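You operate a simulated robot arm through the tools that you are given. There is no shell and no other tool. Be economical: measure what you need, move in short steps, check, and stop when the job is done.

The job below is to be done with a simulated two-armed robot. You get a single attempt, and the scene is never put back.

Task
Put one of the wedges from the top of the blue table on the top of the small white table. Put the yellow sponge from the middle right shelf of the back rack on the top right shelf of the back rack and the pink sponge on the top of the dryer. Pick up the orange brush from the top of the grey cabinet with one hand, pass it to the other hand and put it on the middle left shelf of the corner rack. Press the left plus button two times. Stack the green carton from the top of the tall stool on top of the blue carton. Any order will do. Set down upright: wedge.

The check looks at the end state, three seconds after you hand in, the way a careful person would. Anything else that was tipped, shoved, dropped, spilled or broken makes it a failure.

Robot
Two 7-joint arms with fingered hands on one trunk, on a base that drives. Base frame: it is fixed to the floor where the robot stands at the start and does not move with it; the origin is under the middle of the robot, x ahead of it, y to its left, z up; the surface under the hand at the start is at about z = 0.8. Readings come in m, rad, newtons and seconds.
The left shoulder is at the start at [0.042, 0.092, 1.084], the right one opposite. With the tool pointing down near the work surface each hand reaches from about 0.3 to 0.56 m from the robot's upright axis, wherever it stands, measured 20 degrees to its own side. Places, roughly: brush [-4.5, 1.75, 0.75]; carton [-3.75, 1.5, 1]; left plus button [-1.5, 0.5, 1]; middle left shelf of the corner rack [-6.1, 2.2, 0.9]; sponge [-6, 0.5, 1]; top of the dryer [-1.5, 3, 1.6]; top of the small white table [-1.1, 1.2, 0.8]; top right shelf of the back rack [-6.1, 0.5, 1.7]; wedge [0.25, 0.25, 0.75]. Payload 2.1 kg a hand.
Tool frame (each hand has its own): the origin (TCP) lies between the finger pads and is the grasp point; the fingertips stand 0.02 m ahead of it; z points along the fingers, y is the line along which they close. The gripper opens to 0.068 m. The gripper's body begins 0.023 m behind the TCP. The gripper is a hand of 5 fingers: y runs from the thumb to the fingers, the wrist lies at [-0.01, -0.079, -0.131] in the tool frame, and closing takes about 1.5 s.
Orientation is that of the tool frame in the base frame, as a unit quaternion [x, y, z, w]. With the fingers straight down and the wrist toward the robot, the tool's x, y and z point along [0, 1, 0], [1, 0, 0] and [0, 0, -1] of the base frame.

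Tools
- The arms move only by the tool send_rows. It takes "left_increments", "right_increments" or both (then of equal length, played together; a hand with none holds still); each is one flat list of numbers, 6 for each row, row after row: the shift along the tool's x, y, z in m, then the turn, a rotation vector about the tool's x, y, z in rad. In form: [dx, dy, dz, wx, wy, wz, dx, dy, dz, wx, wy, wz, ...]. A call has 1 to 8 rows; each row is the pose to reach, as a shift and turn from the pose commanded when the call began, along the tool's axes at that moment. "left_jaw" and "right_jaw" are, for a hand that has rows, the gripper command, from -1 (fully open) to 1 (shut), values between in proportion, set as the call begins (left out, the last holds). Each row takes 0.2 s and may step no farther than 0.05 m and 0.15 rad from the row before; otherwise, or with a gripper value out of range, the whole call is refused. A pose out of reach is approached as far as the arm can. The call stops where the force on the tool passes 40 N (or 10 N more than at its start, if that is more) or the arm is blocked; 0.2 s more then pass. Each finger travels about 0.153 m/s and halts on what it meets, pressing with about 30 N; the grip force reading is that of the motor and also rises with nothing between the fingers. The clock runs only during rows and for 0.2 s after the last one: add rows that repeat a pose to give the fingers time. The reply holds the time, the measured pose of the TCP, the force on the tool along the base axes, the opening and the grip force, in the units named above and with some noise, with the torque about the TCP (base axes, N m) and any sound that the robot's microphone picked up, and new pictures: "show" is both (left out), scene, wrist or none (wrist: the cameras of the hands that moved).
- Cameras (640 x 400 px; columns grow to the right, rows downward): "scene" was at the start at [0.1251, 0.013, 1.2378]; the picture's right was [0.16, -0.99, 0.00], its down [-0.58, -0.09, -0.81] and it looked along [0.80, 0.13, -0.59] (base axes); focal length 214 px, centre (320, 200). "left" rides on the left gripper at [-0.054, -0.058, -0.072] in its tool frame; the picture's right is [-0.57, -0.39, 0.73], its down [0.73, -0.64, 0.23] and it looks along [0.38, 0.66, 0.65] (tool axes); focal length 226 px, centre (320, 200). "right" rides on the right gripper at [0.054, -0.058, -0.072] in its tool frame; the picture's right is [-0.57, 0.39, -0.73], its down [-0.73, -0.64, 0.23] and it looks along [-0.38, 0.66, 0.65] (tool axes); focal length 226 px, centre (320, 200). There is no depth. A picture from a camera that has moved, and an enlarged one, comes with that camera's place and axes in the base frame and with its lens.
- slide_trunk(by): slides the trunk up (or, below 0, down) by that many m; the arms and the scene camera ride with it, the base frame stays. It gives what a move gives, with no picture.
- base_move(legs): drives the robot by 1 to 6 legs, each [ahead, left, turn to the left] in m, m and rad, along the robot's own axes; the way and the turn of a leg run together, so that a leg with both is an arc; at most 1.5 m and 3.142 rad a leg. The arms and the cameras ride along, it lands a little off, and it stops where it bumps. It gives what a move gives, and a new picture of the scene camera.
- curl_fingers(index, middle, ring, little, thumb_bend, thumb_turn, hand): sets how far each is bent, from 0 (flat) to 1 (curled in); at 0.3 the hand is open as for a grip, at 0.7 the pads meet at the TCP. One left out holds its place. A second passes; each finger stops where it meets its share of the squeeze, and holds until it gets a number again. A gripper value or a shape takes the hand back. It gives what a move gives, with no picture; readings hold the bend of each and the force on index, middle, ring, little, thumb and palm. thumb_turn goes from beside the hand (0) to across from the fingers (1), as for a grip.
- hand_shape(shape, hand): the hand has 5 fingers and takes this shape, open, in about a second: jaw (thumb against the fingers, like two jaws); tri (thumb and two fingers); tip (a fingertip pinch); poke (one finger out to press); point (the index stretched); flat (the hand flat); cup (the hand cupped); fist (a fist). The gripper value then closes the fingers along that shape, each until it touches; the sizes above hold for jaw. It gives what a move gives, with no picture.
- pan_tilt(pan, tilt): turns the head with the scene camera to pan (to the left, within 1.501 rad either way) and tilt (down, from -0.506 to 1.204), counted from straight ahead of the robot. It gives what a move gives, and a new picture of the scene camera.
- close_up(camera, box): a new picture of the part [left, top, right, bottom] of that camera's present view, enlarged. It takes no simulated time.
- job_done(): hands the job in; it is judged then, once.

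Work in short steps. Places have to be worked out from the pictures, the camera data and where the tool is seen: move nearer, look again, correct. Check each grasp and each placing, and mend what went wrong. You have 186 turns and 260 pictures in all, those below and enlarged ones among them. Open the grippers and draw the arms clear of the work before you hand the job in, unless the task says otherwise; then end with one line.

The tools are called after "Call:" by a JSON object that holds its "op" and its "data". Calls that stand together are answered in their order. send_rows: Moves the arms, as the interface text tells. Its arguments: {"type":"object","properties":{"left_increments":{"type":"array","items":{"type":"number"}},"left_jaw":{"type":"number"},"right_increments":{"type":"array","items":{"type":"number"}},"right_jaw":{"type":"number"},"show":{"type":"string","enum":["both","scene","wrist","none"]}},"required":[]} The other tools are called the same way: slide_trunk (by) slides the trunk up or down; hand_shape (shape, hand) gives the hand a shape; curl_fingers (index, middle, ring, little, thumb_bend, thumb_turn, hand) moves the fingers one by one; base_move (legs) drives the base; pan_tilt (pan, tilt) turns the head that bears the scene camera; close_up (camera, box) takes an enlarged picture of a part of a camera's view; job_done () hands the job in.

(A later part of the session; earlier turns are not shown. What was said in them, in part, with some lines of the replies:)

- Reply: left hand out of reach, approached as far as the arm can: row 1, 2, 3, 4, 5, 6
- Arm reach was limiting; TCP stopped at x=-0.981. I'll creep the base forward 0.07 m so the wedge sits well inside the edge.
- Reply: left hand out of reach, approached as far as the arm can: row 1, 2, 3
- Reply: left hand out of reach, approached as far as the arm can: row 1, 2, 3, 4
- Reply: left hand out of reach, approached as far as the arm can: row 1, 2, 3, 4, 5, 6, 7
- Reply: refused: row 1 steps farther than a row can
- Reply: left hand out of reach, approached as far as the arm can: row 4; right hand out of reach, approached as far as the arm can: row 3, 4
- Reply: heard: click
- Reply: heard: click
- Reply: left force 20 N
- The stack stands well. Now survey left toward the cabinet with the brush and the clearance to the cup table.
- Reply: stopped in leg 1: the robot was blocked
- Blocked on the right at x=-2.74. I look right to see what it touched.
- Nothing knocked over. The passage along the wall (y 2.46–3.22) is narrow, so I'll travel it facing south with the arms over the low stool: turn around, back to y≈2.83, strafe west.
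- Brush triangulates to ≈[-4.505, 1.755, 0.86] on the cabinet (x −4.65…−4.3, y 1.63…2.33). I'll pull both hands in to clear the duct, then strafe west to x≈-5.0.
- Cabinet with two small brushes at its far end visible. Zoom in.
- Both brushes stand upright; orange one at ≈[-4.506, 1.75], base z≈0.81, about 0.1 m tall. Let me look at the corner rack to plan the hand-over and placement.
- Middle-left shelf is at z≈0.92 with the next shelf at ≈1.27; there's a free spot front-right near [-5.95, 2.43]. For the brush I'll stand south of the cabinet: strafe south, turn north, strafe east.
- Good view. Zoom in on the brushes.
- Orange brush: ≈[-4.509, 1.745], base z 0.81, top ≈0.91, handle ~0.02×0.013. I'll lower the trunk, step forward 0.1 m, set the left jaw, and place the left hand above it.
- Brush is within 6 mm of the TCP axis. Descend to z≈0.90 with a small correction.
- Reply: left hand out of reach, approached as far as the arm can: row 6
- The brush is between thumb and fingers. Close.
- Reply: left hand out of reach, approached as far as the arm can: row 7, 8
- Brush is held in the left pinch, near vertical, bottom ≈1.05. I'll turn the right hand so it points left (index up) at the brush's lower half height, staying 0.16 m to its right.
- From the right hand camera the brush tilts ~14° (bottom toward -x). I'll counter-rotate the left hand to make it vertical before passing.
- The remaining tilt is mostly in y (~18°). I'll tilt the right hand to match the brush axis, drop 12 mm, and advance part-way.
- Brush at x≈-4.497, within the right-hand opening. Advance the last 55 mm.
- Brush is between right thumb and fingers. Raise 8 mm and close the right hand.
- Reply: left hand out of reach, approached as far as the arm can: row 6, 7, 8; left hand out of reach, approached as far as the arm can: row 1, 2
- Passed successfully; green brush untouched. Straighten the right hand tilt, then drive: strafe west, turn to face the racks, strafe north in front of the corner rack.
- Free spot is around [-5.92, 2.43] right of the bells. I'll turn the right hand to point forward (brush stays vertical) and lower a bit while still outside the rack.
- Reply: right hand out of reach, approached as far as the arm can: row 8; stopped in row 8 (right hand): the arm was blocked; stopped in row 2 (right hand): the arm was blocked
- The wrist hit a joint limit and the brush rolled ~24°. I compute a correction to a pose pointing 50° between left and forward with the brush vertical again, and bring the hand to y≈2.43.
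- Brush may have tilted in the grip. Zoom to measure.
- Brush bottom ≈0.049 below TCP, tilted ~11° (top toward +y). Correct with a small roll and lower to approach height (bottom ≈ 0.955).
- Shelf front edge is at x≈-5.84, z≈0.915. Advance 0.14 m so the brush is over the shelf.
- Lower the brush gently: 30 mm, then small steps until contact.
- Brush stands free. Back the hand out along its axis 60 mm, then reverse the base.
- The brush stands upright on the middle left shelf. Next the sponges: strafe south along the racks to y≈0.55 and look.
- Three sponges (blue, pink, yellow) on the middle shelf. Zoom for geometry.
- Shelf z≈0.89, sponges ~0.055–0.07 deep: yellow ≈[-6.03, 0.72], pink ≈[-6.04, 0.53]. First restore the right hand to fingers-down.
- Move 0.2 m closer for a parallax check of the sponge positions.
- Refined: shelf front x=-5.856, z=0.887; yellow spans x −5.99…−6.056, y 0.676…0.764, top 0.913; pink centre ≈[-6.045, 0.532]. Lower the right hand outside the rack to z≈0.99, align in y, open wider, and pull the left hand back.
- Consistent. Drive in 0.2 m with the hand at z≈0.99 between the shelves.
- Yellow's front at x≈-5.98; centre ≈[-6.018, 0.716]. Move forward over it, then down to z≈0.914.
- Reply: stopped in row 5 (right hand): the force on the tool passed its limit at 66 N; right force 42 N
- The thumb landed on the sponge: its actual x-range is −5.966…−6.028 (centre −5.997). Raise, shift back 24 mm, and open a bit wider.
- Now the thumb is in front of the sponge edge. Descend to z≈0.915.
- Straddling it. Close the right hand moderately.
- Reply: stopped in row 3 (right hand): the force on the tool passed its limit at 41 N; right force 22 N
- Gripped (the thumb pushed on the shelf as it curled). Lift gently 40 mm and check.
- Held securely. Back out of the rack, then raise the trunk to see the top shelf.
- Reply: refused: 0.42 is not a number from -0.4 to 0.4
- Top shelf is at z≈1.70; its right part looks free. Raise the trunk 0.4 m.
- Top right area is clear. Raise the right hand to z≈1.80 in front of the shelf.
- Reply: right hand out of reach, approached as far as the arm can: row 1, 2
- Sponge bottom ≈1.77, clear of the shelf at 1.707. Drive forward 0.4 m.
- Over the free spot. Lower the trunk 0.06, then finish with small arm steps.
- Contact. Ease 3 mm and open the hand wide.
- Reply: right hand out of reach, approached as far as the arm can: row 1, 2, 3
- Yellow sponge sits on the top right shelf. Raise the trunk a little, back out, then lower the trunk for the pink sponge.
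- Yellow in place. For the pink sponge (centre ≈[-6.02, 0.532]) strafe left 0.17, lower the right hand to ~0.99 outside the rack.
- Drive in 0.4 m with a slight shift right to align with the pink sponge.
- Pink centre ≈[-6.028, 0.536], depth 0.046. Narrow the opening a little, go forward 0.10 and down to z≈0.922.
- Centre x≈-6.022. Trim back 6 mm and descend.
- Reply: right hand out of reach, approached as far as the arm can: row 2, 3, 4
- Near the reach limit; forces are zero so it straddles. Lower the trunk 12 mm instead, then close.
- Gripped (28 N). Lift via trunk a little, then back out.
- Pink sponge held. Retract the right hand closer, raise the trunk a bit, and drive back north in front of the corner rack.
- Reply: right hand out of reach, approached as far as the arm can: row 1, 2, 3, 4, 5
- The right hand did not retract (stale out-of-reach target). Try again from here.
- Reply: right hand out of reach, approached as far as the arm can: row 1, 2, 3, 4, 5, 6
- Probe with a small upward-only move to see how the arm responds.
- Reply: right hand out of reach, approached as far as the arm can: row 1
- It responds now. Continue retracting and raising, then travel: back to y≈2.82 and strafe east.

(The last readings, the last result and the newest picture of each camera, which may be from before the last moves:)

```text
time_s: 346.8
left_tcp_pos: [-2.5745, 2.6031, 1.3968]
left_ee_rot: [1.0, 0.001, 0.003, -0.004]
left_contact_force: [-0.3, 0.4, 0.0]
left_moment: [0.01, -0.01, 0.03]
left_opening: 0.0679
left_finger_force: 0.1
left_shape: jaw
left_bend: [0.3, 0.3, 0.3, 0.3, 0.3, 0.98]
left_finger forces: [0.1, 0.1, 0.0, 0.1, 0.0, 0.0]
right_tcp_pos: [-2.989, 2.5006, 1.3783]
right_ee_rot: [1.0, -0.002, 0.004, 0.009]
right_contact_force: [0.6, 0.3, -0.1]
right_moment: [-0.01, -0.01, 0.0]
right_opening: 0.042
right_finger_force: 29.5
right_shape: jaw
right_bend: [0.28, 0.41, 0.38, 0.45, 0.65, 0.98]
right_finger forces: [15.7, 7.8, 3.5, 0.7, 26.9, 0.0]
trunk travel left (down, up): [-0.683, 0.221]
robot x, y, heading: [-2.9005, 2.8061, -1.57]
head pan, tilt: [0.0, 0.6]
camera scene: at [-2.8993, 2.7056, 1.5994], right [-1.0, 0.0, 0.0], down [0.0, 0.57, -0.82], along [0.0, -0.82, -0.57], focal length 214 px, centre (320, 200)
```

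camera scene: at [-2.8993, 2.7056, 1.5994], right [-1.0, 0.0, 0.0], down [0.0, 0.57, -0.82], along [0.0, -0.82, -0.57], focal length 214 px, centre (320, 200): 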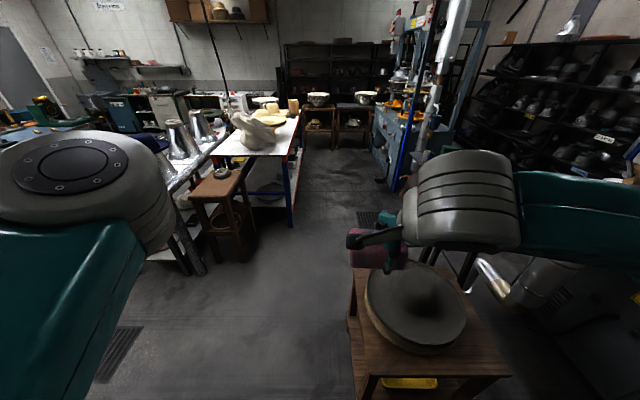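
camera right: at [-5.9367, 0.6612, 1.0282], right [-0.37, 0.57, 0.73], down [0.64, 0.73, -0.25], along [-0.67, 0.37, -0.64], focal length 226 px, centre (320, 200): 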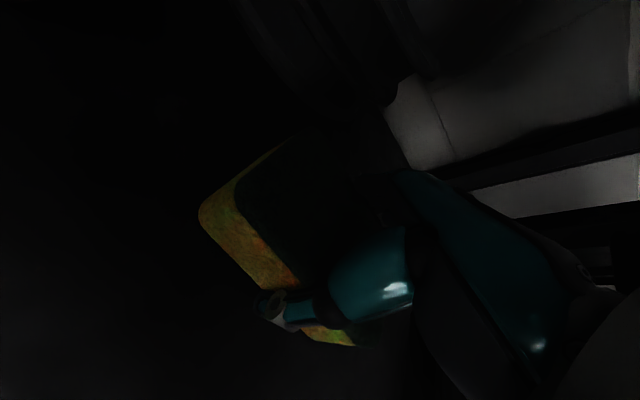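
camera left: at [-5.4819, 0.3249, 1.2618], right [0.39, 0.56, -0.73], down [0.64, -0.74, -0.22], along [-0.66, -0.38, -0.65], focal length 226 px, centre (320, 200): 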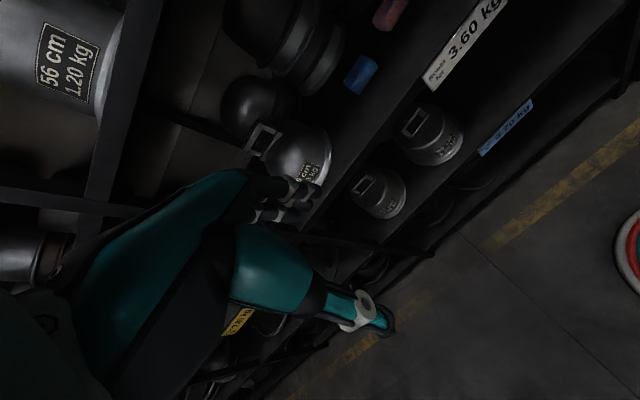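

Through the passage. Go slightly east, then south to y≈2.05, then east to x≈-1.5 in front of the dryer.

Call:
{"op": "base_move", "data": {"legs": [[0, 0.2, 0], [0.76, 0, 0], [0, 1.15, 0]]}}

Call:
{"op": "pan_tilt", "data": {"pan": 1.5, "tilt": 0.2}}

```text
time_s: 357.6
left_tcp_pos: [-1.2253, 1.8337, 1.3977]
left_ee_rot: [1.0, -0.002, 0.002, -0.005]
left_contact_force: [0.0, 0.4, -0.1]
left_moment: [0.02, 0.01, -0.01]
left_opening: 0.0679
left_finger_force: 0.1
left_shape: jaw
left_bend: [0.3, 0.3, 0.3, 0.3, 0.3, 0.98]
left_finger forces: [0.0, 0.0, 0.0, 0.1, 0.0, 0.0]
right_tcp_pos: [-1.641, 1.7351, 1.3796]
right_ee_rot: [1.0, -0.003, 0.005, 0.009]
right_contact_force: [-0.3, -0.2, 0.1]
right_moment: [0.01, 0.03, -0.04]
right_opening: 0.0415
right_finger_force: 30.3
right_shape: jaw
right_bend: [0.28, 0.41, 0.38, 0.45, 0.65, 0.98]
right_finger forces: [15.5, 7.9, 3.6, 0.8, 26.9, 0.0]
trunk travel left (down, up): [-0.683, 0.221]
robot x, y, heading: [-1.5512, 2.0385, -1.576]
head pan, tilt: [0.0, 0.6]
camera scene: at [-1.5499, 1.9388, 1.5994], right [-1.0, 0.01, 0.0], down [0.0, 0.57, -0.82], along [0.0, -0.82, -0.57], focal length 214 px, centre (320, 200)
```

scene: 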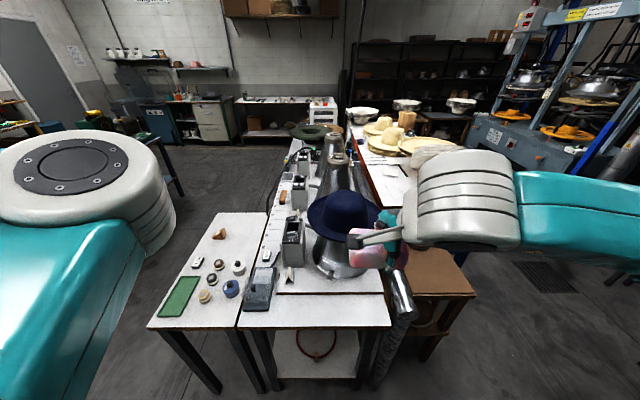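

```text
time_s: 359.2
left_tcp_pos: [-1.225, 1.8348, 1.3988]
left_ee_rot: [1.0, -0.001, 0.003, -0.005]
left_contact_force: [1.1, -0.4, 0.0]
left_moment: [-0.01, -0.02, 0.02]
left_opening: 0.0676
left_finger_force: 0.0
left_shape: jaw
left_bend: [0.3, 0.3, 0.3, 0.3, 0.3, 0.98]
left_finger forces: [0.0, 0.1, 0.1, 0.1, 0.0, 0.0]
right_tcp_pos: [-1.6417, 1.735, 1.3784]
right_ee_rot: [1.0, -0.004, 0.004, 0.008]
right_contact_force: [0.3, -1.6, -0.9]
right_moment: [0.0, 0.02, 0.04]
right_opening: 0.042
right_finger_force: 30.0
right_shape: jaw
right_bend: [0.28, 0.41, 0.38, 0.45, 0.65, 0.98]
right_finger forces: [15.6, 7.8, 3.5, 0.8, 26.9, 0.1]
trunk travel left (down, up): [-0.683, 0.221]
robot x, y, heading: [-1.5483, 2.037, -1.577]
head pan, tilt: [1.499, 0.201]
camera scene: at [-1.4568, 2.0199, 1.6362], right [-0.08, -1.0, 0.0], down [-0.2, 0.02, -0.98], along [0.98, -0.08, -0.2], focal length 214 px, centre (320, 200)
```

scene: 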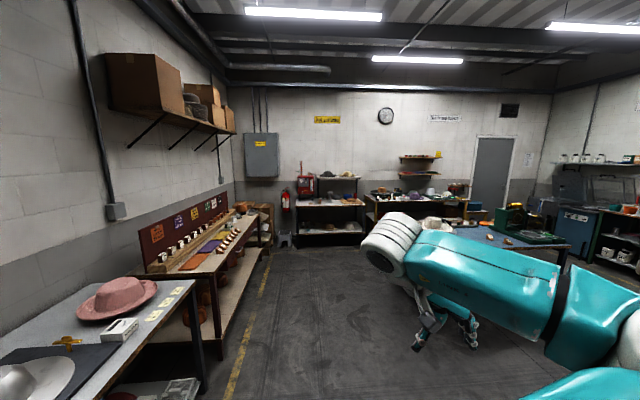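

All earlier work looks intact. Turn around to face the dryer (north).

Call:
{"op": "base_move", "data": {"legs": [[0, 0, 1.57], [0, 0, 1.57]]}}

Call:
{"op": "pan_tilt", "data": {"pan": 0, "tilt": 0.1}}

```text
time_s: 367.2
left_tcp_pos: [-1.8679, 2.2503, 1.3966]
left_ee_rot: [0.01, 1.0, -0.004, -0.003]
left_contact_force: [-0.2, 0.2, 1.0]
left_moment: [0.0, 0.01, 0.0]
left_opening: 0.0674
left_finger_force: 0.1
left_shape: jaw
left_bend: [0.3, 0.3, 0.3, 0.3, 0.3, 0.98]
left_finger forces: [0.1, 0.1, 0.1, 0.1, 0.0, 0.1]
right_tcp_pos: [-1.4518, 2.3451, 1.3792]
right_ee_rot: [0.012, 1.0, 0.009, -0.004]
right_contact_force: [-0.2, 0.4, -0.3]
right_moment: [-0.03, 0.0, -0.01]
right_opening: 0.0411
right_finger_force: 29.9
right_shape: jaw
right_bend: [0.28, 0.41, 0.38, 0.45, 0.66, 0.98]
right_finger forces: [15.2, 7.6, 3.6, 0.8, 26.3, 0.1]
trunk travel left (down, up): [-0.683, 0.221]
robot x, y, heading: [-1.5472, 2.039, 1.545]
head pan, tilt: [1.499, 0.201]
camera scene: at [-1.6423, 2.0601, 1.6362], right [0.09, 1.0, 0.0], down [0.2, -0.02, -0.98], along [-0.98, 0.09, -0.2], focal length 214 px, centre (320, 200)
```

scene: 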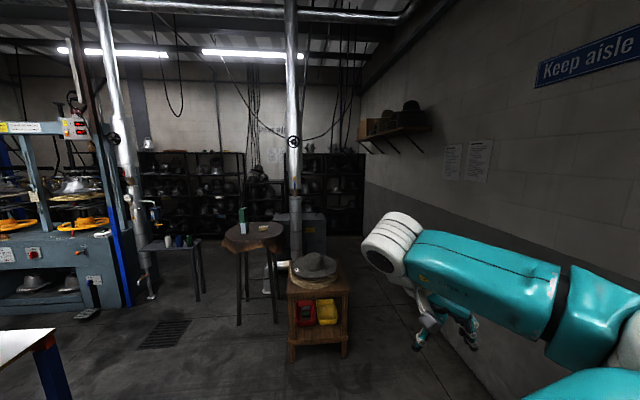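

```text
time_s: 368.8
left_tcp_pos: [-1.8675, 2.2512, 1.3982]
left_ee_rot: [0.01, 1.0, -0.005, -0.003]
left_contact_force: [-1.1, -0.7, 0.1]
left_moment: [0.0, 0.0, 0.03]
left_opening: 0.0676
left_finger_force: 0.1
left_shape: jaw
left_bend: [0.3, 0.3, 0.3, 0.3, 0.3, 0.98]
left_finger forces: [0.0, 0.1, 0.0, 0.0, 0.0, 0.0]
right_tcp_pos: [-1.4505, 2.3442, 1.3773]
right_ee_rot: [0.012, 1.0, 0.009, -0.004]
right_contact_force: [-0.4, 0.3, 0.8]
right_moment: [-0.01, 0.01, 0.03]
right_opening: 0.0414
right_finger_force: 29.2
right_shape: jaw
right_bend: [0.28, 0.41, 0.38, 0.45, 0.66, 0.98]
right_finger forces: [15.3, 7.8, 3.5, 0.8, 26.3, 0.0]
trunk travel left (down, up): [-0.683, 0.221]
robot x, y, heading: [-1.5481, 2.0437, 1.547]
head pan, tilt: [0.0, 0.099]
camera scene: at [-1.5474, 2.1434, 1.6455], right [1.0, -0.02, 0.0], down [0.0, -0.1, -0.99], along [0.02, 0.99, -0.1], focal length 214 px, centre (320, 200)
```

scene: 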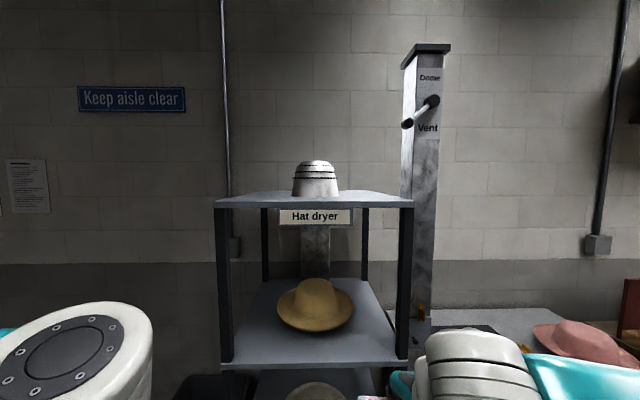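

The dryer top holds one hat in the middle. Raise the trunk to see the top surface.

Call:
{"op": "slide_trunk", "data": {"by": 0.2}}

Call:
{"op": "pan_tilt", "data": {"pan": 0, "tilt": 0.35}}

```text
time_s: 371.0
left_tcp_pos: [-1.8675, 2.2514, 1.5975]
left_ee_rot: [0.01, 1.0, -0.004, -0.003]
left_contact_force: [0.3, 0.6, -0.4]
left_moment: [-0.03, 0.0, 0.0]
left_opening: 0.0677
left_finger_force: 0.1
left_shape: jaw
left_bend: [0.3, 0.3, 0.3, 0.3, 0.3, 0.98]
left_finger forces: [0.0, 0.0, 0.0, 0.0, 0.1, 0.0]
right_tcp_pos: [-1.4511, 2.3436, 1.5792]
right_ee_rot: [0.012, 1.0, 0.009, -0.004]
right_contact_force: [-0.5, -0.5, -0.2]
right_moment: [0.0, 0.01, 0.01]
right_opening: 0.0412
right_finger_force: 29.9
right_shape: jaw
right_bend: [0.28, 0.41, 0.38, 0.45, 0.66, 0.98]
right_finger forces: [15.2, 7.7, 3.5, 0.8, 26.3, 0.0]
trunk travel left (down, up): [-0.883, 0.021]
robot x, y, heading: [-1.5469, 2.0431, 1.552]
head pan, tilt: [0.0, 0.099]
```

```text
time_s: 371.7
left_tcp_pos: [-1.8665, 2.2506, 1.5984]
left_ee_rot: [0.009, 1.0, -0.004, -0.002]
left_contact_force: [-0.3, 0.2, 0.6]
left_moment: [0.05, -0.01, 0.02]
left_opening: 0.0677
left_finger_force: 0.0
left_shape: jaw
left_bend: [0.3, 0.3, 0.3, 0.3, 0.3, 0.98]
left_finger forces: [0.0, 0.0, 0.0, 0.1, 0.0, 0.0]
right_tcp_pos: [-1.4521, 2.3431, 1.5791]
right_ee_rot: [0.013, 1.0, 0.009, -0.005]
right_contact_force: [0.6, -0.1, 1.0]
right_moment: [-0.02, 0.04, -0.01]
right_opening: 0.0415
right_finger_force: 30.1
right_shape: jaw
right_bend: [0.28, 0.41, 0.38, 0.45, 0.66, 0.98]
right_finger forces: [15.2, 7.7, 3.5, 0.8, 26.2, 0.0]
trunk travel left (down, up): [-0.883, 0.021]
robot x, y, heading: [-1.5467, 2.0388, 1.552]
head pan, tilt: [0.0, 0.351]
camera scene: at [-1.5473, 2.1427, 1.8223], right [1.0, -0.02, 0.0], down [-0.01, -0.34, -0.94], along [0.02, 0.94, -0.34], focal length 214 px, centre (320, 200)
```

scene: 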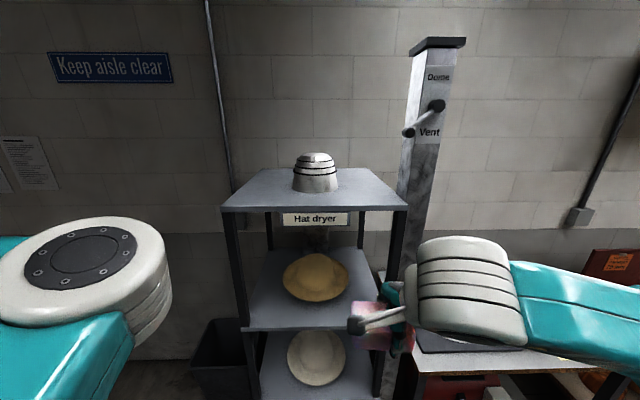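

Dryer top: z≈1.573, front y≈2.78, x −1.85…−1.26, hat in the centre around [-1.56, 3.0]. I'll put the sponge at ≈[-1.39, 2.87]. Raise and extend the right hand first.

Call:
{"op": "send_rows", "data": {"right_increments": [-0.01, 0.015, -0.025, 0, 0, 0, -0.02, 0.03, -0.05, 0, 0, 0, -0.035, 0.05, -0.075, 0, 0, 0, -0.05, 0.07, -0.1, 0, 0, 0, -0.05, 0.07, -0.1, 0, 0, 0], "show": "none"}}

Call:
{"op": "base_move", "data": {"legs": [[0.3, 0, 0.02]]}}

```text
time_s: 372.9
left_tcp_pos: [-1.8677, 2.251, 1.5972]
left_ee_rot: [0.01, 1.0, -0.004, -0.003]
left_contact_force: [-0.8, 0.0, -0.7]
left_moment: [0.02, 0.0, 0.0]
left_opening: 0.0678
left_finger_force: 0.0
left_shape: jaw
left_bend: [0.3, 0.3, 0.3, 0.3, 0.3, 0.98]
left_finger forces: [0.1, 0.0, 0.0, 0.0, 0.0, 0.0]
right_tcp_pos: [-1.3991, 2.4108, 1.6792]
right_ee_rot: [0.011, 1.0, 0.009, -0.004]
right_contact_force: [-0.8, -0.1, 0.4]
right_moment: [0.01, 0.02, -0.01]
right_opening: 0.0413
right_finger_force: 30.0
right_shape: jaw
right_bend: [0.28, 0.41, 0.38, 0.45, 0.66, 0.98]
right_finger forces: [15.2, 7.7, 3.5, 0.7, 26.3, 0.0]
trunk travel left (down, up): [-0.883, 0.021]
robot x, y, heading: [-1.5474, 2.0348, 1.551]
head pan, tilt: [0.0, 0.351]
```

```text
time_s: 375.0
left_tcp_pos: [-1.8687, 2.5469, 1.5978]
left_ee_rot: [-0.001, 1.0, -0.005, -0.002]
left_contact_force: [1.0, 0.0, 0.2]
left_moment: [0.02, -0.01, 0.06]
left_opening: 0.0678
left_finger_force: 0.0
left_shape: jaw
left_bend: [0.3, 0.3, 0.3, 0.3, 0.3, 0.98]
left_finger forces: [0.0, 0.1, 0.1, 0.1, 0.1, 0.0]
right_tcp_pos: [-1.403, 2.7159, 1.6797]
right_ee_rot: [0.002, 1.0, 0.008, -0.005]
right_contact_force: [0.2, -0.3, -0.1]
right_moment: [-0.02, 0.03, 0.03]
right_opening: 0.0411
right_finger_force: 29.9
right_shape: jaw
right_bend: [0.28, 0.41, 0.38, 0.45, 0.66, 0.98]
right_finger forces: [15.1, 7.7, 3.4, 0.8, 26.4, 0.0]
trunk travel left (down, up): [-0.883, 0.021]
robot x, y, heading: [-1.5482, 2.3431, 1.57]
head pan, tilt: [0.0, 0.351]
camera scene: at [-1.5457, 2.4451, 1.8222], right [1.0, 0.0, 0.0], down [0.0, -0.34, -0.94], along [0.0, 0.94, -0.34], focal length 214 px, centre (320, 200)
```

scene: 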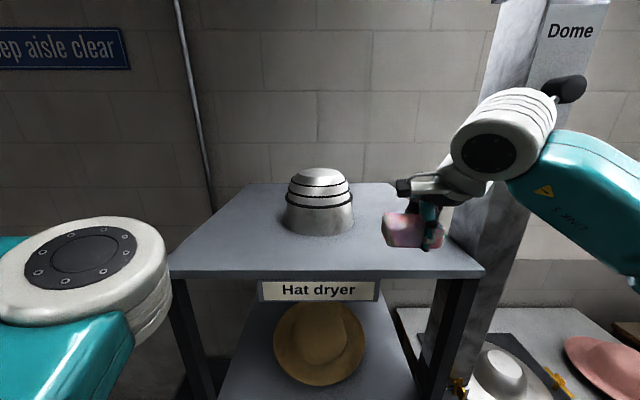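

A valve handle sticks out near [-1.29, 2.70, 1.83], dangerously close to my right wrist. I'll back off and use the free left-front part of the dryer top instead.

Call:
{"op": "base_move", "data": {"legs": [[-0.22, 0, 0], [0, 0.32, 0]]}}

```text
time_s: 378.4
left_tcp_pos: [-2.1912, 2.3274, 1.5978]
left_ee_rot: [-0.001, 1.0, -0.004, -0.003]
left_contact_force: [-0.6, -0.3, -0.7]
left_moment: [-0.02, 0.01, 0.04]
left_opening: 0.0678
left_finger_force: 0.1
left_shape: jaw
left_bend: [0.3, 0.3, 0.3, 0.3, 0.3, 0.98]
left_finger forces: [0.1, 0.1, 0.0, 0.1, 0.0, 0.0]
right_tcp_pos: [-1.7266, 2.4963, 1.6809]
right_ee_rot: [0.001, 1.0, 0.009, -0.004]
right_contact_force: [0.6, 0.1, -0.9]
right_moment: [0.0, 0.01, -0.01]
right_opening: 0.041
right_finger_force: 29.8
right_shape: jaw
right_bend: [0.28, 0.41, 0.38, 0.45, 0.66, 0.98]
right_finger forces: [15.2, 7.7, 3.6, 0.8, 26.3, 0.0]
trunk travel left (down, up): [-0.883, 0.021]
robot x, y, heading: [-1.865, 2.1219, 1.571]
head pan, tilt: [0.0, 0.351]
camera scene: at [-1.8685, 2.2252, 1.8222], right [1.0, 0.0, 0.0], down [0.0, -0.34, -0.94], along [0.0, 0.94, -0.34], focal length 214 px, centre (320, 200)
```

scene: 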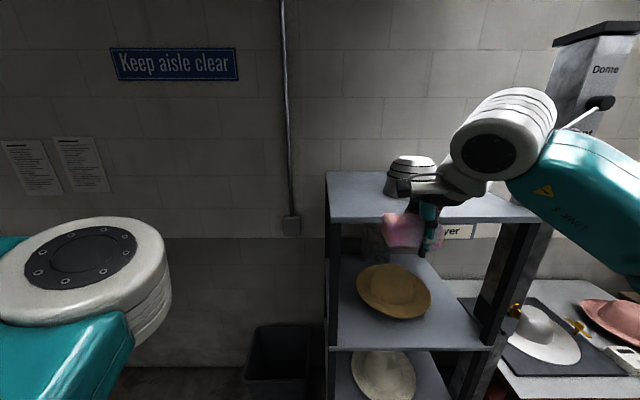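

Clear of the handle here. Advance 0.28 m with the base.

Call:
{"op": "base_move", "data": {"legs": [[0.28, 0, 0]]}}

```text
time_s: 380.4
left_tcp_pos: [-2.1898, 2.6076, 1.5981]
left_ee_rot: [0.001, 1.0, -0.004, -0.002]
left_contact_force: [-0.8, 0.6, 0.0]
left_moment: [0.01, 0.01, -0.01]
left_opening: 0.0675
left_finger_force: 0.1
left_shape: jaw
left_bend: [0.3, 0.3, 0.3, 0.3, 0.3, 0.98]
left_finger forces: [0.1, 0.0, 0.1, 0.0, 0.1, 0.0]
right_tcp_pos: [-1.7247, 2.7769, 1.6796]
right_ee_rot: [0.001, 1.0, 0.008, -0.004]
right_contact_force: [-0.5, 0.9, -0.5]
right_moment: [-0.02, -0.01, 0.02]
right_opening: 0.0412
right_finger_force: 29.9
right_shape: jaw
right_bend: [0.28, 0.41, 0.38, 0.45, 0.66, 0.98]
right_finger forces: [15.0, 7.6, 3.6, 0.8, 26.2, 0.0]
trunk travel left (down, up): [-0.883, 0.021]
robot x, y, heading: [-1.865, 2.4029, 1.567]
head pan, tilt: [0.0, 0.351]
camera scene: at [-1.8672, 2.5068, 1.8222], right [1.0, 0.0, 0.0], down [0.0, -0.34, -0.94], along [0.0, 0.94, -0.34], focal length 214 px, centre (320, 200)
```

scene: 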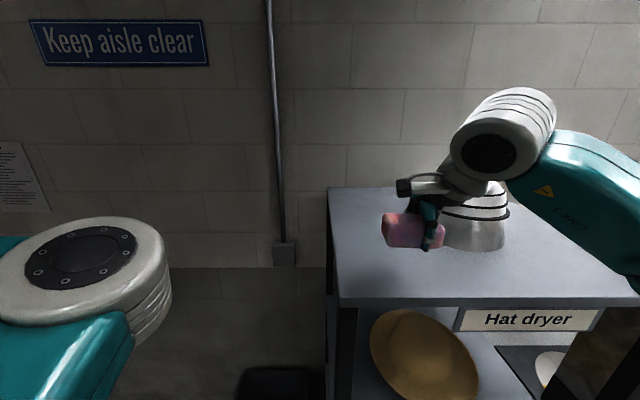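

Extend 85 mm forward, then lower 55 mm.

Call:
{"op": "send_rows", "data": {"right_increments": [0, 0.04, 0, 0, 0, 0, 0, 0.085, 0, 0, 0, 0, 0, 0.085, 0.03, 0, 0, 0, 0, 0.085, 0.055, 0, 0, 0], "show": "scene"}}

Call:
{"op": "close_up", "data": {"camera": "scene", "box": [310, 160, 550, 320]}}

```text
time_s: 381.4
left_tcp_pos: [-2.1903, 2.6079, 1.5987]
left_ee_rot: [0.0, 1.0, -0.005, -0.003]
left_contact_force: [-0.5, 0.3, 0.0]
left_moment: [0.01, 0.03, -0.01]
left_opening: 0.0676
left_finger_force: 0.1
left_shape: jaw
left_bend: [0.3, 0.3, 0.3, 0.3, 0.3, 0.98]
left_finger forces: [0.0, 0.1, 0.1, 0.1, 0.2, 0.1]
right_tcp_pos: [-1.725, 2.8646, 1.624]
right_ee_rot: [0.002, 1.0, 0.009, -0.004]
right_contact_force: [0.2, 0.4, -0.2]
right_moment: [-0.03, 0.01, -0.03]
right_opening: 0.0408
right_finger_force: 29.6
right_shape: jaw
right_bend: [0.28, 0.41, 0.38, 0.45, 0.67, 0.98]
right_finger forces: [15.0, 7.7, 3.5, 0.8, 26.2, 0.0]
trunk travel left (down, up): [-0.883, 0.021]
robot x, y, heading: [-1.8673, 2.4029, 1.565]
head pan, tilt: [0.0, 0.351]
camera scene: at [-1.8676, 2.5068, 1.8222], right [1.0, 0.0, 0.0], down [0.0, -0.34, -0.94], along [0.0, 0.94, -0.34], focal length 214 px, centre (320, 200)
```

scene: 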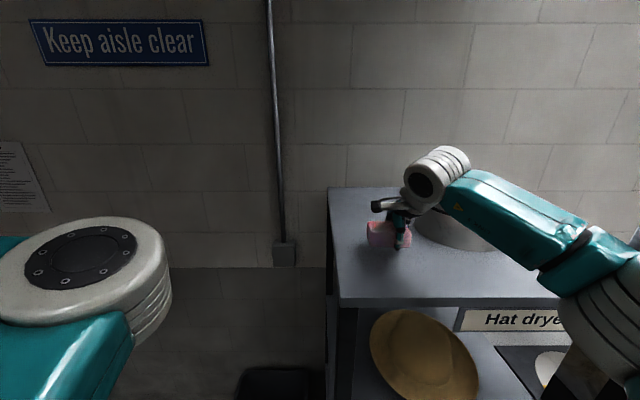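

```text
2.50 times, centred on (430, 240) of scene
camera zoom: at [-1.8676, 2.5068, 1.8222], right [1.0, 0.0, 0.0], down [0.0, -0.34, -0.94], along [0.0, 0.94, -0.34], focal length 536 px, centre (45, 100)
```

zoom: 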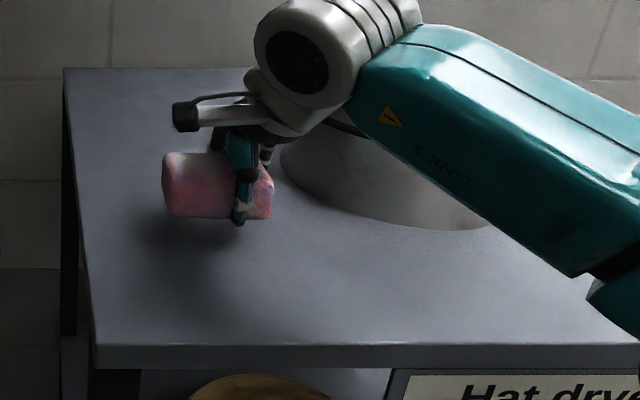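

The elbow (≈[-1.5, 2.78, 1.62]) is almost on the dryer top, so I won't lower here. Raise, retract, back off, and approach diagonally (heading ≈50°) so the elbow stays in front of the dryer.

Call:
{"op": "send_rows", "data": {"right_increments": [0, 0, -0.03, 0, 0, 0, 0, 0, -0.06, 0, 0, 0, 0, 0, -0.06, 0, 0, 0], "show": "none"}}

Call:
{"op": "base_move", "data": {"legs": [[-0.3, 0, 0], [0, 0, -0.7], [0, 0.35, 0]]}}

```text
time_s: 382.2
left_tcp_pos: [-2.1893, 2.6078, 1.5985]
left_ee_rot: [0.0, 1.0, -0.004, -0.002]
left_contact_force: [-0.4, -0.3, 0.3]
left_moment: [0.0, -0.02, 0.01]
left_opening: 0.0677
left_finger_force: 0.0
left_shape: jaw
left_bend: [0.3, 0.3, 0.3, 0.3, 0.3, 0.98]
left_finger forces: [0.1, 0.0, 0.0, 0.0, 0.1, 0.0]
right_tcp_pos: [-1.7239, 2.8635, 1.6858]
right_ee_rot: [0.002, 1.0, 0.008, -0.004]
right_contact_force: [0.5, 0.3, 0.4]
right_moment: [-0.04, -0.02, 0.07]
right_opening: 0.0409
right_finger_force: 29.9
right_shape: jaw
right_bend: [0.28, 0.41, 0.38, 0.45, 0.67, 0.98]
right_finger forces: [15.1, 7.7, 3.5, 0.8, 26.2, 0.0]
trunk travel left (down, up): [-0.883, 0.021]
robot x, y, heading: [-1.8688, 2.4025, 1.566]
head pan, tilt: [0.0, 0.351]
```

```text
time_s: 388.0
left_tcp_pos: [-2.2483, 2.6975, 1.5979]
left_ee_rot: [0.347, 0.938, -0.004, -0.003]
left_contact_force: [-0.1, -0.4, -0.2]
left_moment: [-0.01, 0.03, -0.04]
left_opening: 0.0675
left_finger_force: 0.1
left_shape: jaw
left_bend: [0.3, 0.3, 0.3, 0.3, 0.3, 0.98]
left_finger forces: [0.0, 0.0, 0.0, 0.1, 0.1, 0.1]
right_tcp_pos: [-1.729, 2.5879, 1.6855]
right_ee_rot: [0.349, 0.937, 0.01, -0.002]
right_contact_force: [0.3, -0.2, -1.3]
right_moment: [0.02, -0.03, -0.01]
right_opening: 0.041
right_finger_force: 30.0
right_shape: jaw
right_bend: [0.28, 0.41, 0.38, 0.45, 0.67, 0.98]
right_finger forces: [14.9, 7.7, 3.5, 0.8, 26.0, 0.0]
trunk travel left (down, up): [-0.883, 0.021]
robot x, y, heading: [-2.1354, 2.3326, 0.86]
head pan, tilt: [0.0, 0.351]
camera scene: at [-2.0685, 2.4097, 1.8222], right [0.76, -0.65, 0.0], down [-0.22, -0.26, -0.94], along [0.61, 0.71, -0.34], focal length 214 px, centre (320, 200)
```

scene: 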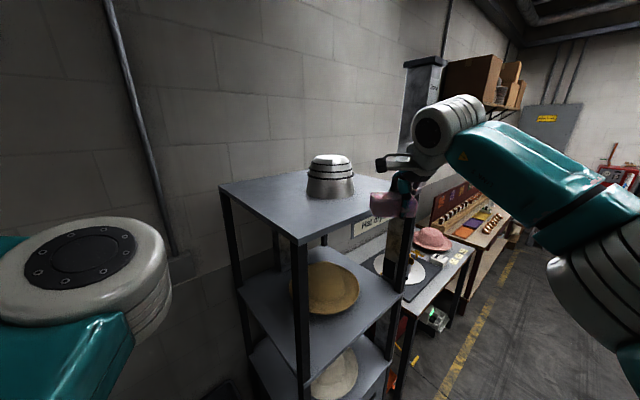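

Ideal view. Move diagonally so the hand is over the front-left part of the dryer top.

Call:
{"op": "base_move", "data": {"legs": [[0.18, 0.17, 0]]}}

Call:
{"op": "close_up", "data": {"camera": "scene", "box": [200, 60, 600, 320]}}

```text
time_s: 389.8
left_tcp_pos: [-2.2593, 2.9452, 1.5977]
left_ee_rot: [0.347, 0.938, -0.003, -0.004]
left_contact_force: [-0.2, -0.2, -0.4]
left_moment: [-0.01, 0.02, 0.01]
left_opening: 0.0677
left_finger_force: 0.0
left_shape: jaw
left_bend: [0.3, 0.3, 0.3, 0.3, 0.3, 0.98]
left_finger forces: [0.0, 0.0, 0.1, 0.0, 0.0, 0.0]
right_tcp_pos: [-1.7397, 2.8363, 1.6861]
right_ee_rot: [0.348, 0.937, 0.009, -0.001]
right_contact_force: [-0.7, 1.3, 0.3]
right_moment: [0.02, -0.02, 0.03]
right_opening: 0.0407
right_finger_force: 29.5
right_shape: jaw
right_bend: [0.28, 0.41, 0.38, 0.45, 0.67, 0.98]
right_finger forces: [15.0, 7.7, 3.5, 0.8, 26.0, 0.0]
trunk travel left (down, up): [-0.883, 0.021]
robot x, y, heading: [-2.1452, 2.5787, 0.859]
head pan, tilt: [0.0, 0.351]
camera scene: at [-2.0804, 2.6571, 1.8222], right [0.76, -0.65, 0.0], down [-0.22, -0.26, -0.94], along [0.61, 0.71, -0.34], focal length 214 px, centre (320, 200)
```

scene: 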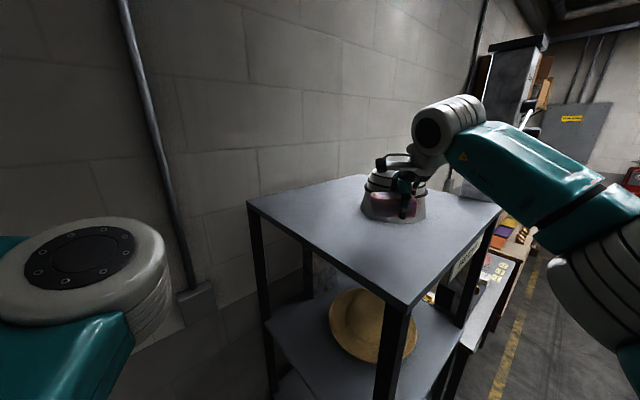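

```text
1.54 times, centred on (400, 190) of scene
camera zoom: at [-2.0804, 2.6571, 1.8222], right [0.76, -0.65, 0.0], down [-0.22, -0.26, -0.94], along [0.61, 0.71, -0.34], focal length 330 px, centre (197, 215)
```

zoom: 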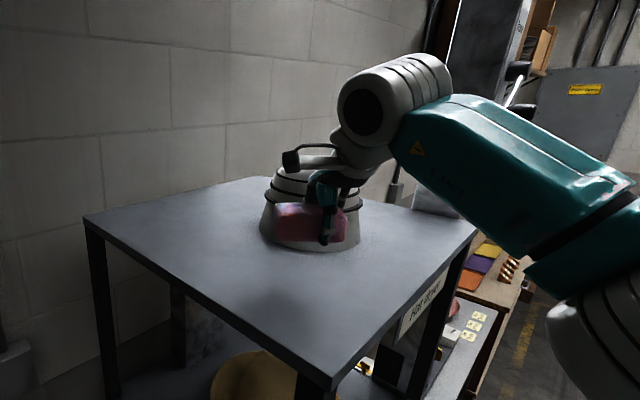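

Sponge is well clear of the hat and the elbow hangs in front of the dryer. Lower 55 mm, then slowly.

Call:
{"op": "send_rows", "data": {"right_increments": [0, 0, 0.03, 0, 0, 0, 0, 0, 0.055, 0, 0, 0, 0, 0, 0.062, 0, 0, 0], "show": "none"}}

Call:
{"op": "close_up", "data": {"camera": "scene", "box": [300, 80, 600, 300]}}

```text
time_s: 390.6
left_tcp_pos: [-2.2592, 2.9444, 1.5989]
left_ee_rot: [0.346, 0.938, -0.003, -0.004]
left_contact_force: [0.2, 0.1, -0.6]
left_moment: [0.0, -0.04, -0.02]
left_opening: 0.0678
left_finger_force: 0.0
left_shape: jaw
left_bend: [0.3, 0.3, 0.3, 0.3, 0.3, 0.98]
left_finger forces: [0.0, 0.0, 0.1, 0.0, 0.1, 0.1]
right_tcp_pos: [-1.7395, 2.8358, 1.6236]
right_ee_rot: [0.349, 0.937, 0.01, -0.001]
right_contact_force: [0.7, -0.6, -0.5]
right_moment: [0.01, -0.01, -0.02]
right_opening: 0.0406
right_finger_force: 29.7
right_shape: jaw
right_bend: [0.28, 0.41, 0.38, 0.45, 0.67, 0.98]
right_finger forces: [15.0, 7.7, 3.6, 0.9, 25.9, 0.0]
trunk travel left (down, up): [-0.883, 0.021]
robot x, y, heading: [-2.1447, 2.5803, 0.865]
head pan, tilt: [0.0, 0.351]
```

```text
1.82 times, centred on (450, 190) of scene
camera zoom: at [-2.0803, 2.6561, 1.8222], right [0.76, -0.65, 0.0], down [-0.22, -0.26, -0.94], along [0.61, 0.71, -0.34], focal length 390 px, centre (84, 218)
```

zoom: 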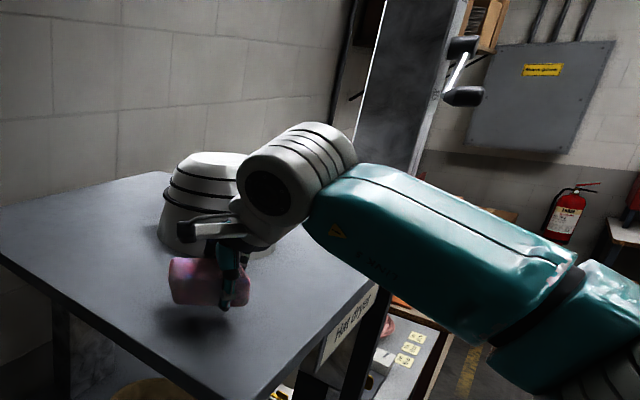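

Good clearance. Continue down gently.

Call:
{"op": "send_rows", "data": {"right_increments": [0, 0, 0.006, 0, 0, 0, 0, 0, 0.012, 0, 0, 0, 0, 0, 0.018, 0, 0, 0, 0, 0, 0.023, 0, 0, 0], "show": "none"}}

Call:
{"op": "close_up", "data": {"camera": "scene", "box": [300, 80, 600, 300]}}

```text
time_s: 391.6
left_tcp_pos: [-2.2608, 2.9448, 1.5981]
left_ee_rot: [0.346, 0.938, -0.003, -0.004]
left_contact_force: [0.1, -0.1, -0.1]
left_moment: [-0.01, 0.02, 0.01]
left_opening: 0.0676
left_finger_force: 0.0
left_shape: jaw
left_bend: [0.3, 0.3, 0.3, 0.3, 0.3, 0.98]
left_finger forces: [0.0, 0.0, 0.0, 0.1, 0.0, 0.0]
right_tcp_pos: [-1.7403, 2.8367, 1.6009]
right_ee_rot: [0.35, 0.937, 0.01, -0.001]
right_contact_force: [-0.2, -0.7, 0.6]
right_moment: [0.01, 0.04, -0.01]
right_opening: 0.0407
right_finger_force: 30.2
right_shape: jaw
right_bend: [0.28, 0.41, 0.38, 0.45, 0.67, 0.98]
right_finger forces: [15.1, 7.7, 3.5, 0.9, 26.0, 0.0]
trunk travel left (down, up): [-0.883, 0.021]
robot x, y, heading: [-2.1445, 2.5801, 0.858]
head pan, tilt: [0.0, 0.351]
```

```text
1.82 times, centred on (450, 190) of scene
camera zoom: at [-2.0804, 2.6565, 1.8222], right [0.76, -0.65, 0.0], down [-0.22, -0.26, -0.94], along [0.61, 0.71, -0.34], focal length 390 px, centre (84, 218)
```

zoom: 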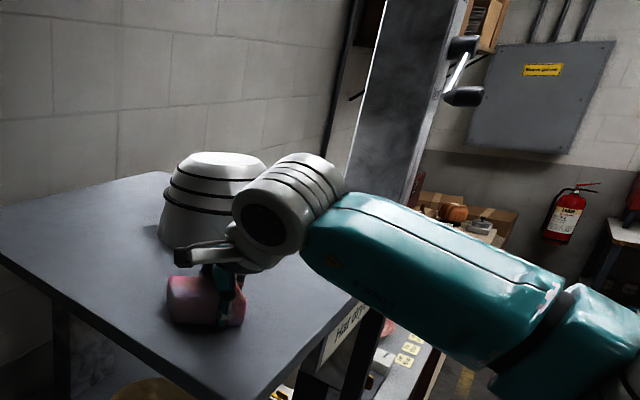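

Call:
{"op": "send_rows", "data": {"right_increments": [0, 0, 0.004, 0, 0, 0, 0, 0, 0.008, 0, 0, 0, 0, 0, 0.011, 0, 0, 0], "show": "none"}}

```text
time_s: 392.2
left_tcp_pos: [-2.2607, 2.9432, 1.5982]
left_ee_rot: [0.346, 0.938, -0.003, -0.004]
left_contact_force: [-0.4, 0.6, -0.2]
left_moment: [0.0, 0.03, 0.0]
left_opening: 0.0675
left_finger_force: 0.0
left_shape: jaw
left_bend: [0.3, 0.3, 0.3, 0.3, 0.3, 0.98]
left_finger forces: [0.0, 0.1, 0.0, 0.1, 0.0, 0.0]
right_tcp_pos: [-1.7399, 2.8359, 1.5996]
right_ee_rot: [0.348, 0.937, 0.018, -0.001]
right_contact_force: [0.5, -1.2, 12.4]
right_moment: [-0.13, 0.13, 0.02]
right_opening: 0.0404
right_finger_force: 30.3
right_shape: jaw
right_bend: [0.28, 0.41, 0.38, 0.45, 0.71, 0.98]
right_finger forces: [15.6, 8.1, 3.8, 1.2, 35.0, 0.0]
trunk travel left (down, up): [-0.883, 0.021]
robot x, y, heading: [-2.1487, 2.5804, 0.857]
head pan, tilt: [0.0, 0.351]
stopped in row 2 (right hand): the force on the tool passed its limit at 47 N (the readings are from after the stop); the commanded pose is now the measured one
```

Contact. Ease up 3 mm, open, and lift away.

Call:
{"op": "send_rows", "data": {"right_increments": [0, 0, -0.004, 0, 0, 0], "show": "none"}}

Call:
{"op": "curl_fingers", "data": {"hand": "right", "index": 0.1, "middle": 0.1, "ring": 0.1, "little": 0.1, "thumb_bend": 0.15}}

Call:
{"op": "send_rows", "data": {"right_increments": [0, 0, -0.02, 0, 0, 0, 0, 0, -0.05, 0, 0, 0, 0, 0, -0.08, 0, 0, 0], "show": "scene"}}

```text
time_s: 392.6
left_tcp_pos: [-2.2582, 2.9451, 1.5981]
left_ee_rot: [0.347, 0.938, -0.003, -0.004]
left_contact_force: [-0.6, 0.4, 0.1]
left_moment: [-0.03, 0.03, 0.05]
left_opening: 0.0679
left_finger_force: 0.0
left_shape: jaw
left_bend: [0.3, 0.3, 0.3, 0.3, 0.3, 0.98]
left_finger forces: [0.0, 0.1, 0.1, 0.1, 0.0, 0.1]
right_tcp_pos: [-1.7397, 2.8386, 1.6011]
right_ee_rot: [0.348, 0.938, 0.015, -0.001]
right_contact_force: [0.3, -0.3, 0.1]
right_moment: [-0.02, 0.0, -0.01]
right_opening: 0.0403
right_finger_force: 30.4
right_shape: jaw
right_bend: [0.28, 0.41, 0.39, 0.45, 0.71, 0.98]
right_finger forces: [15.7, 7.8, 3.7, 0.9, 26.7, 0.0]
trunk travel left (down, up): [-0.883, 0.021]
robot x, y, heading: [-2.1459, 2.578, 0.862]
head pan, tilt: [0.0, 0.351]
```

```text
time_s: 393.6
left_tcp_pos: [-2.2601, 2.9455, 1.5971]
left_ee_rot: [0.346, 0.938, -0.003, -0.004]
left_contact_force: [0.9, -0.1, -0.4]
left_moment: [0.01, 0.02, -0.01]
left_opening: 0.0677
left_finger_force: 0.0
left_shape: jaw
left_bend: [0.3, 0.3, 0.3, 0.3, 0.3, 0.98]
left_finger forces: [0.1, 0.0, 0.0, 0.1, 0.0, 0.0]
right_tcp_pos: [-1.7403, 2.8376, 1.6026]
right_ee_rot: [0.349, 0.937, 0.015, -0.001]
right_contact_force: [-0.1, -0.6, 0.3]
right_moment: [0.02, -0.02, -0.02]
right_opening: 0.0878
right_finger_force: 0.0
right_shape: fingers
right_bend: [0.1, 0.1, 0.1, 0.1, 0.15, 1.0]
right_finger forces: [0.0, 0.0, 0.0, 0.1, 0.0, 0.0]
trunk travel left (down, up): [-0.883, 0.021]
robot x, y, heading: [-2.1468, 2.5805, 0.858]
head pan, tilt: [0.0, 0.351]
```

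```text
time_s: 394.4
left_tcp_pos: [-2.2604, 2.9442, 1.5972]
left_ee_rot: [0.347, 0.938, -0.004, -0.004]
left_contact_force: [0.3, 0.8, -0.8]
left_moment: [-0.02, 0.02, 0.02]
left_opening: 0.0676
left_finger_force: 0.2
left_shape: jaw
left_bend: [0.3, 0.3, 0.3, 0.3, 0.3, 0.98]
left_finger forces: [0.0, 0.0, 0.0, 0.0, 0.0, 0.1]
right_tcp_pos: [-1.7405, 2.8344, 1.6831]
right_ee_rot: [0.348, 0.937, 0.015, -0.001]
right_contact_force: [-0.3, 0.4, 0.4]
right_moment: [-0.06, 0.01, -0.07]
right_opening: 0.0881
right_finger_force: 0.0
right_shape: fingers
right_bend: [0.1, 0.1, 0.1, 0.1, 0.15, 1.0]
right_finger forces: [0.0, 0.0, 0.0, 0.1, 0.0, 0.1]
trunk travel left (down, up): [-0.883, 0.021]
robot x, y, heading: [-2.1462, 2.5795, 0.858]
head pan, tilt: [0.0, 0.351]
camera scene: at [-2.0808, 2.6566, 1.8222], right [0.76, -0.65, 0.0], down [-0.22, -0.26, -0.94], along [0.61, 0.71, -0.34], focal length 214 px, centre (320, 200)
```

scene: 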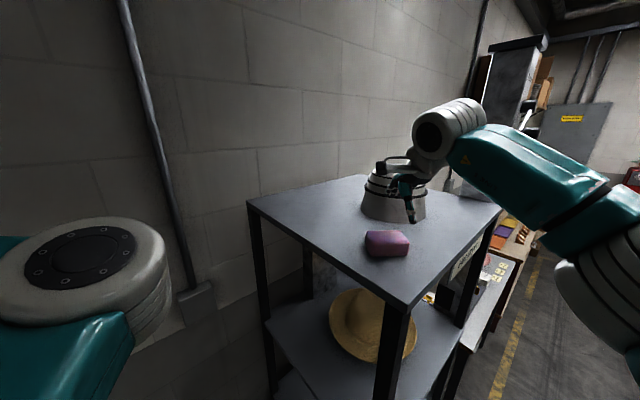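

Pink sponge is on the dryer top. Back away, and do final look-around checks.

Call:
{"op": "base_move", "data": {"legs": [[-0.3, 0, 0]]}}

Call:
{"op": "hand_shape", "data": {"hand": "right", "shape": "jaw"}}

Call:
{"op": "pan_tilt", "data": {"pan": -1.5, "tilt": 0.5}}

Call:
{"op": "pan_tilt", "data": {"pan": 0, "tilt": 0.35}}

```text
time_s: 396.4
left_tcp_pos: [-2.4577, 2.7152, 1.5979]
left_ee_rot: [0.348, 0.938, -0.003, -0.004]
left_contact_force: [0.5, -0.6, -0.7]
left_moment: [0.02, 0.03, 0.01]
left_opening: 0.0678
left_finger_force: 0.1
left_shape: jaw
left_bend: [0.3, 0.3, 0.3, 0.3, 0.3, 0.98]
left_finger forces: [0.0, 0.0, 0.1, 0.0, 0.0, 0.1]
right_tcp_pos: [-1.9378, 2.6042, 1.6823]
right_ee_rot: [0.349, 0.937, 0.015, 0.0]
right_contact_force: [0.6, 0.3, 1.0]
right_moment: [-0.02, 0.01, 0.01]
right_opening: 0.0881
right_finger_force: 0.1
right_shape: fingers
right_bend: [0.1, 0.1, 0.1, 0.1, 0.15, 1.0]
right_finger forces: [0.0, 0.1, 0.1, 0.0, 0.0, 0.0]
trunk travel left (down, up): [-0.883, 0.021]
robot x, y, heading: [-2.3438, 2.3559, 0.854]
head pan, tilt: [0.0, 0.351]
camera scene: at [-2.2789, 2.4264, 1.8222], right [0.76, -0.65, 0.0], down [-0.22, -0.26, -0.94], along [0.61, 0.71, -0.34], focal length 214 px, centre (320, 200)
```

scene: 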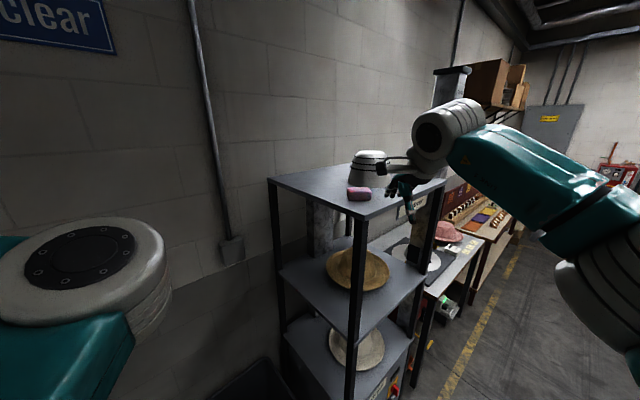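

```text
time_s: 397.3
left_tcp_pos: [-2.4577, 2.7155, 1.5973]
left_ee_rot: [0.347, 0.938, -0.003, -0.004]
left_contact_force: [-0.1, 0.3, -0.3]
left_moment: [0.01, -0.01, 0.0]
left_opening: 0.0675
left_finger_force: 0.0
left_shape: jaw
left_bend: [0.3, 0.3, 0.3, 0.3, 0.3, 0.98]
left_finger forces: [0.0, 0.0, 0.1, 0.0, 0.0, 0.0]
right_tcp_pos: [-1.9372, 2.6036, 1.6817]
right_ee_rot: [0.349, 0.937, 0.015, 0.0]
right_contact_force: [-0.1, 0.5, 0.3]
right_moment: [0.03, 0.02, 0.0]
right_opening: 0.0677
right_finger_force: 0.0
right_shape: jaw
right_bend: [0.3, 0.3, 0.3, 0.3, 0.3, 0.98]
right_finger forces: [0.1, 0.0, 0.1, 0.1, 0.0, 0.1]
trunk travel left (down, up): [-0.883, 0.021]
robot x, y, heading: [-2.346, 2.3486, 0.851]
head pan, tilt: [0.0, 0.351]
```

```text
time_s: 398.9
left_tcp_pos: [-2.4581, 2.7152, 1.5982]
left_ee_rot: [0.347, 0.938, -0.004, -0.004]
left_contact_force: [-0.3, -1.0, 0.2]
left_moment: [0.01, -0.02, 0.01]
left_opening: 0.0676
left_finger_force: 0.0
left_shape: jaw
left_bend: [0.3, 0.3, 0.3, 0.3, 0.3, 0.98]
left_finger forces: [0.0, 0.0, 0.0, 0.0, 0.1, 0.0]
right_tcp_pos: [-1.939, 2.604, 1.6833]
right_ee_rot: [0.349, 0.937, 0.015, -0.001]
right_contact_force: [-0.5, 0.0, -0.1]
right_moment: [0.01, 0.01, 0.0]
right_opening: 0.0681
right_finger_force: 0.1
right_shape: jaw
right_bend: [0.3, 0.3, 0.3, 0.3, 0.3, 0.98]
right_finger forces: [0.0, 0.0, 0.0, 0.0, 0.0, 0.0]
trunk travel left (down, up): [-0.883, 0.021]
robot x, y, heading: [-2.346, 2.3506, 0.855]
head pan, tilt: [-1.499, 0.499]
camera scene: at [-2.2665, 2.302, 1.8086], right [-0.6, -0.8, 0.0], down [-0.38, 0.29, -0.88], along [0.7, -0.53, -0.48], focal length 214 px, centre (320, 200)
```

scene: 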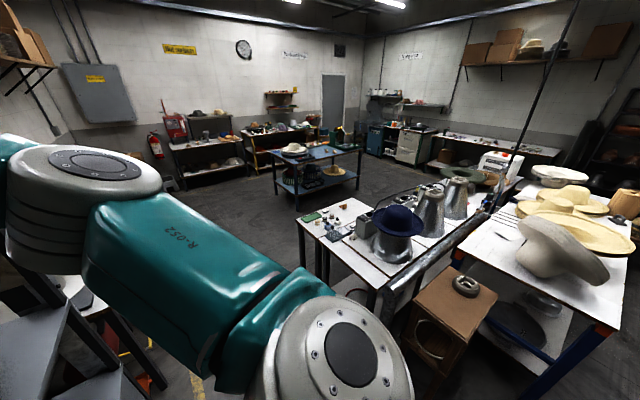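

```text
time_s: 400.5
left_tcp_pos: [-2.4562, 2.7155, 1.5975]
left_ee_rot: [0.346, 0.938, -0.003, -0.004]
left_contact_force: [0.0, 0.1, -0.4]
left_moment: [0.01, 0.02, 0.0]
left_opening: 0.0679
left_finger_force: 0.0
left_shape: jaw
left_bend: [0.3, 0.3, 0.3, 0.3, 0.3, 0.98]
left_finger forces: [0.1, 0.0, 0.1, 0.0, 0.1, 0.1]
right_tcp_pos: [-1.9377, 2.6053, 1.6837]
right_ee_rot: [0.35, 0.937, 0.015, -0.001]
right_contact_force: [-0.2, 0.6, 0.9]
right_moment: [0.0, 0.01, 0.01]
right_opening: 0.068
right_finger_force: 0.1
right_shape: jaw
right_bend: [0.3, 0.3, 0.3, 0.3, 0.3, 0.98]
right_finger forces: [0.1, 0.0, 0.0, 0.1, 0.1, 0.1]
trunk travel left (down, up): [-0.883, 0.021]
robot x, y, heading: [-2.344, 2.3512, 0.859]
head pan, tilt: [0.0, 0.351]
camera scene: at [-2.2785, 2.4267, 1.8222], right [0.76, -0.65, 0.0], down [-0.23, -0.26, -0.94], along [0.61, 0.71, -0.34], focal length 214 px, centre (320, 200)
```

scene: 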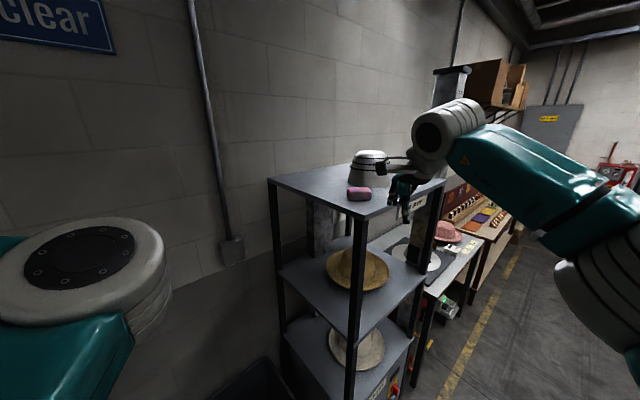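

Everything is in place and undisturbed. Back off a little more, then hand in.

Call:
{"op": "base_move", "data": {"legs": [[-0.15, 0, 0]]}}

Call:
{"op": "job_done", "data": {}}

```text
time_s: 401.9
left_tcp_pos: [-2.5555, 2.6019, 1.5982]
left_ee_rot: [0.348, 0.938, -0.003, -0.004]
left_contact_force: [-0.1, -0.2, 0.2]
left_moment: [-0.01, 0.02, -0.02]
left_opening: 0.0676
left_finger_force: 0.1
left_shape: jaw
left_bend: [0.3, 0.3, 0.3, 0.3, 0.3, 0.98]
left_finger forces: [0.0, 0.0, 0.0, 0.0, 0.1, 0.0]
right_tcp_pos: [-2.0353, 2.4915, 1.6827]
right_ee_rot: [0.35, 0.937, 0.015, -0.001]
right_contact_force: [-0.1, 0.4, -0.1]
right_moment: [0.02, 0.02, -0.02]
right_opening: 0.068
right_finger_force: 0.0
right_shape: jaw
right_bend: [0.3, 0.3, 0.3, 0.3, 0.3, 0.98]
right_finger forces: [0.0, 0.0, 0.0, 0.0, 0.1, 0.0]
trunk travel left (down, up): [-0.883, 0.021]
robot x, y, heading: [-2.4444, 2.2357, 0.855]
head pan, tilt: [0.0, 0.351]
camera scene: at [-2.3761, 2.3139, 1.8223], right [0.76, -0.65, 0.0], down [-0.22, -0.26, -0.94], along [0.61, 0.71, -0.34], focal length 214 px, centre (320, 200)
```

scene: 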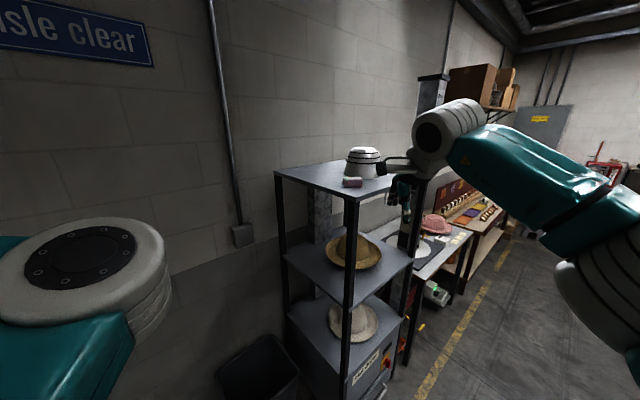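

```text
The job is handed in.
```

All five parts are done and the job is handed in: the wedge stands upright on the small white table, both sponges are placed, the brush was passed between hands and stands on its shelf, plus was pressed twice (two clicks), and the green carton is on the blue one; the base bumped something by the bench once while driving, with nothing visibly disturbed.
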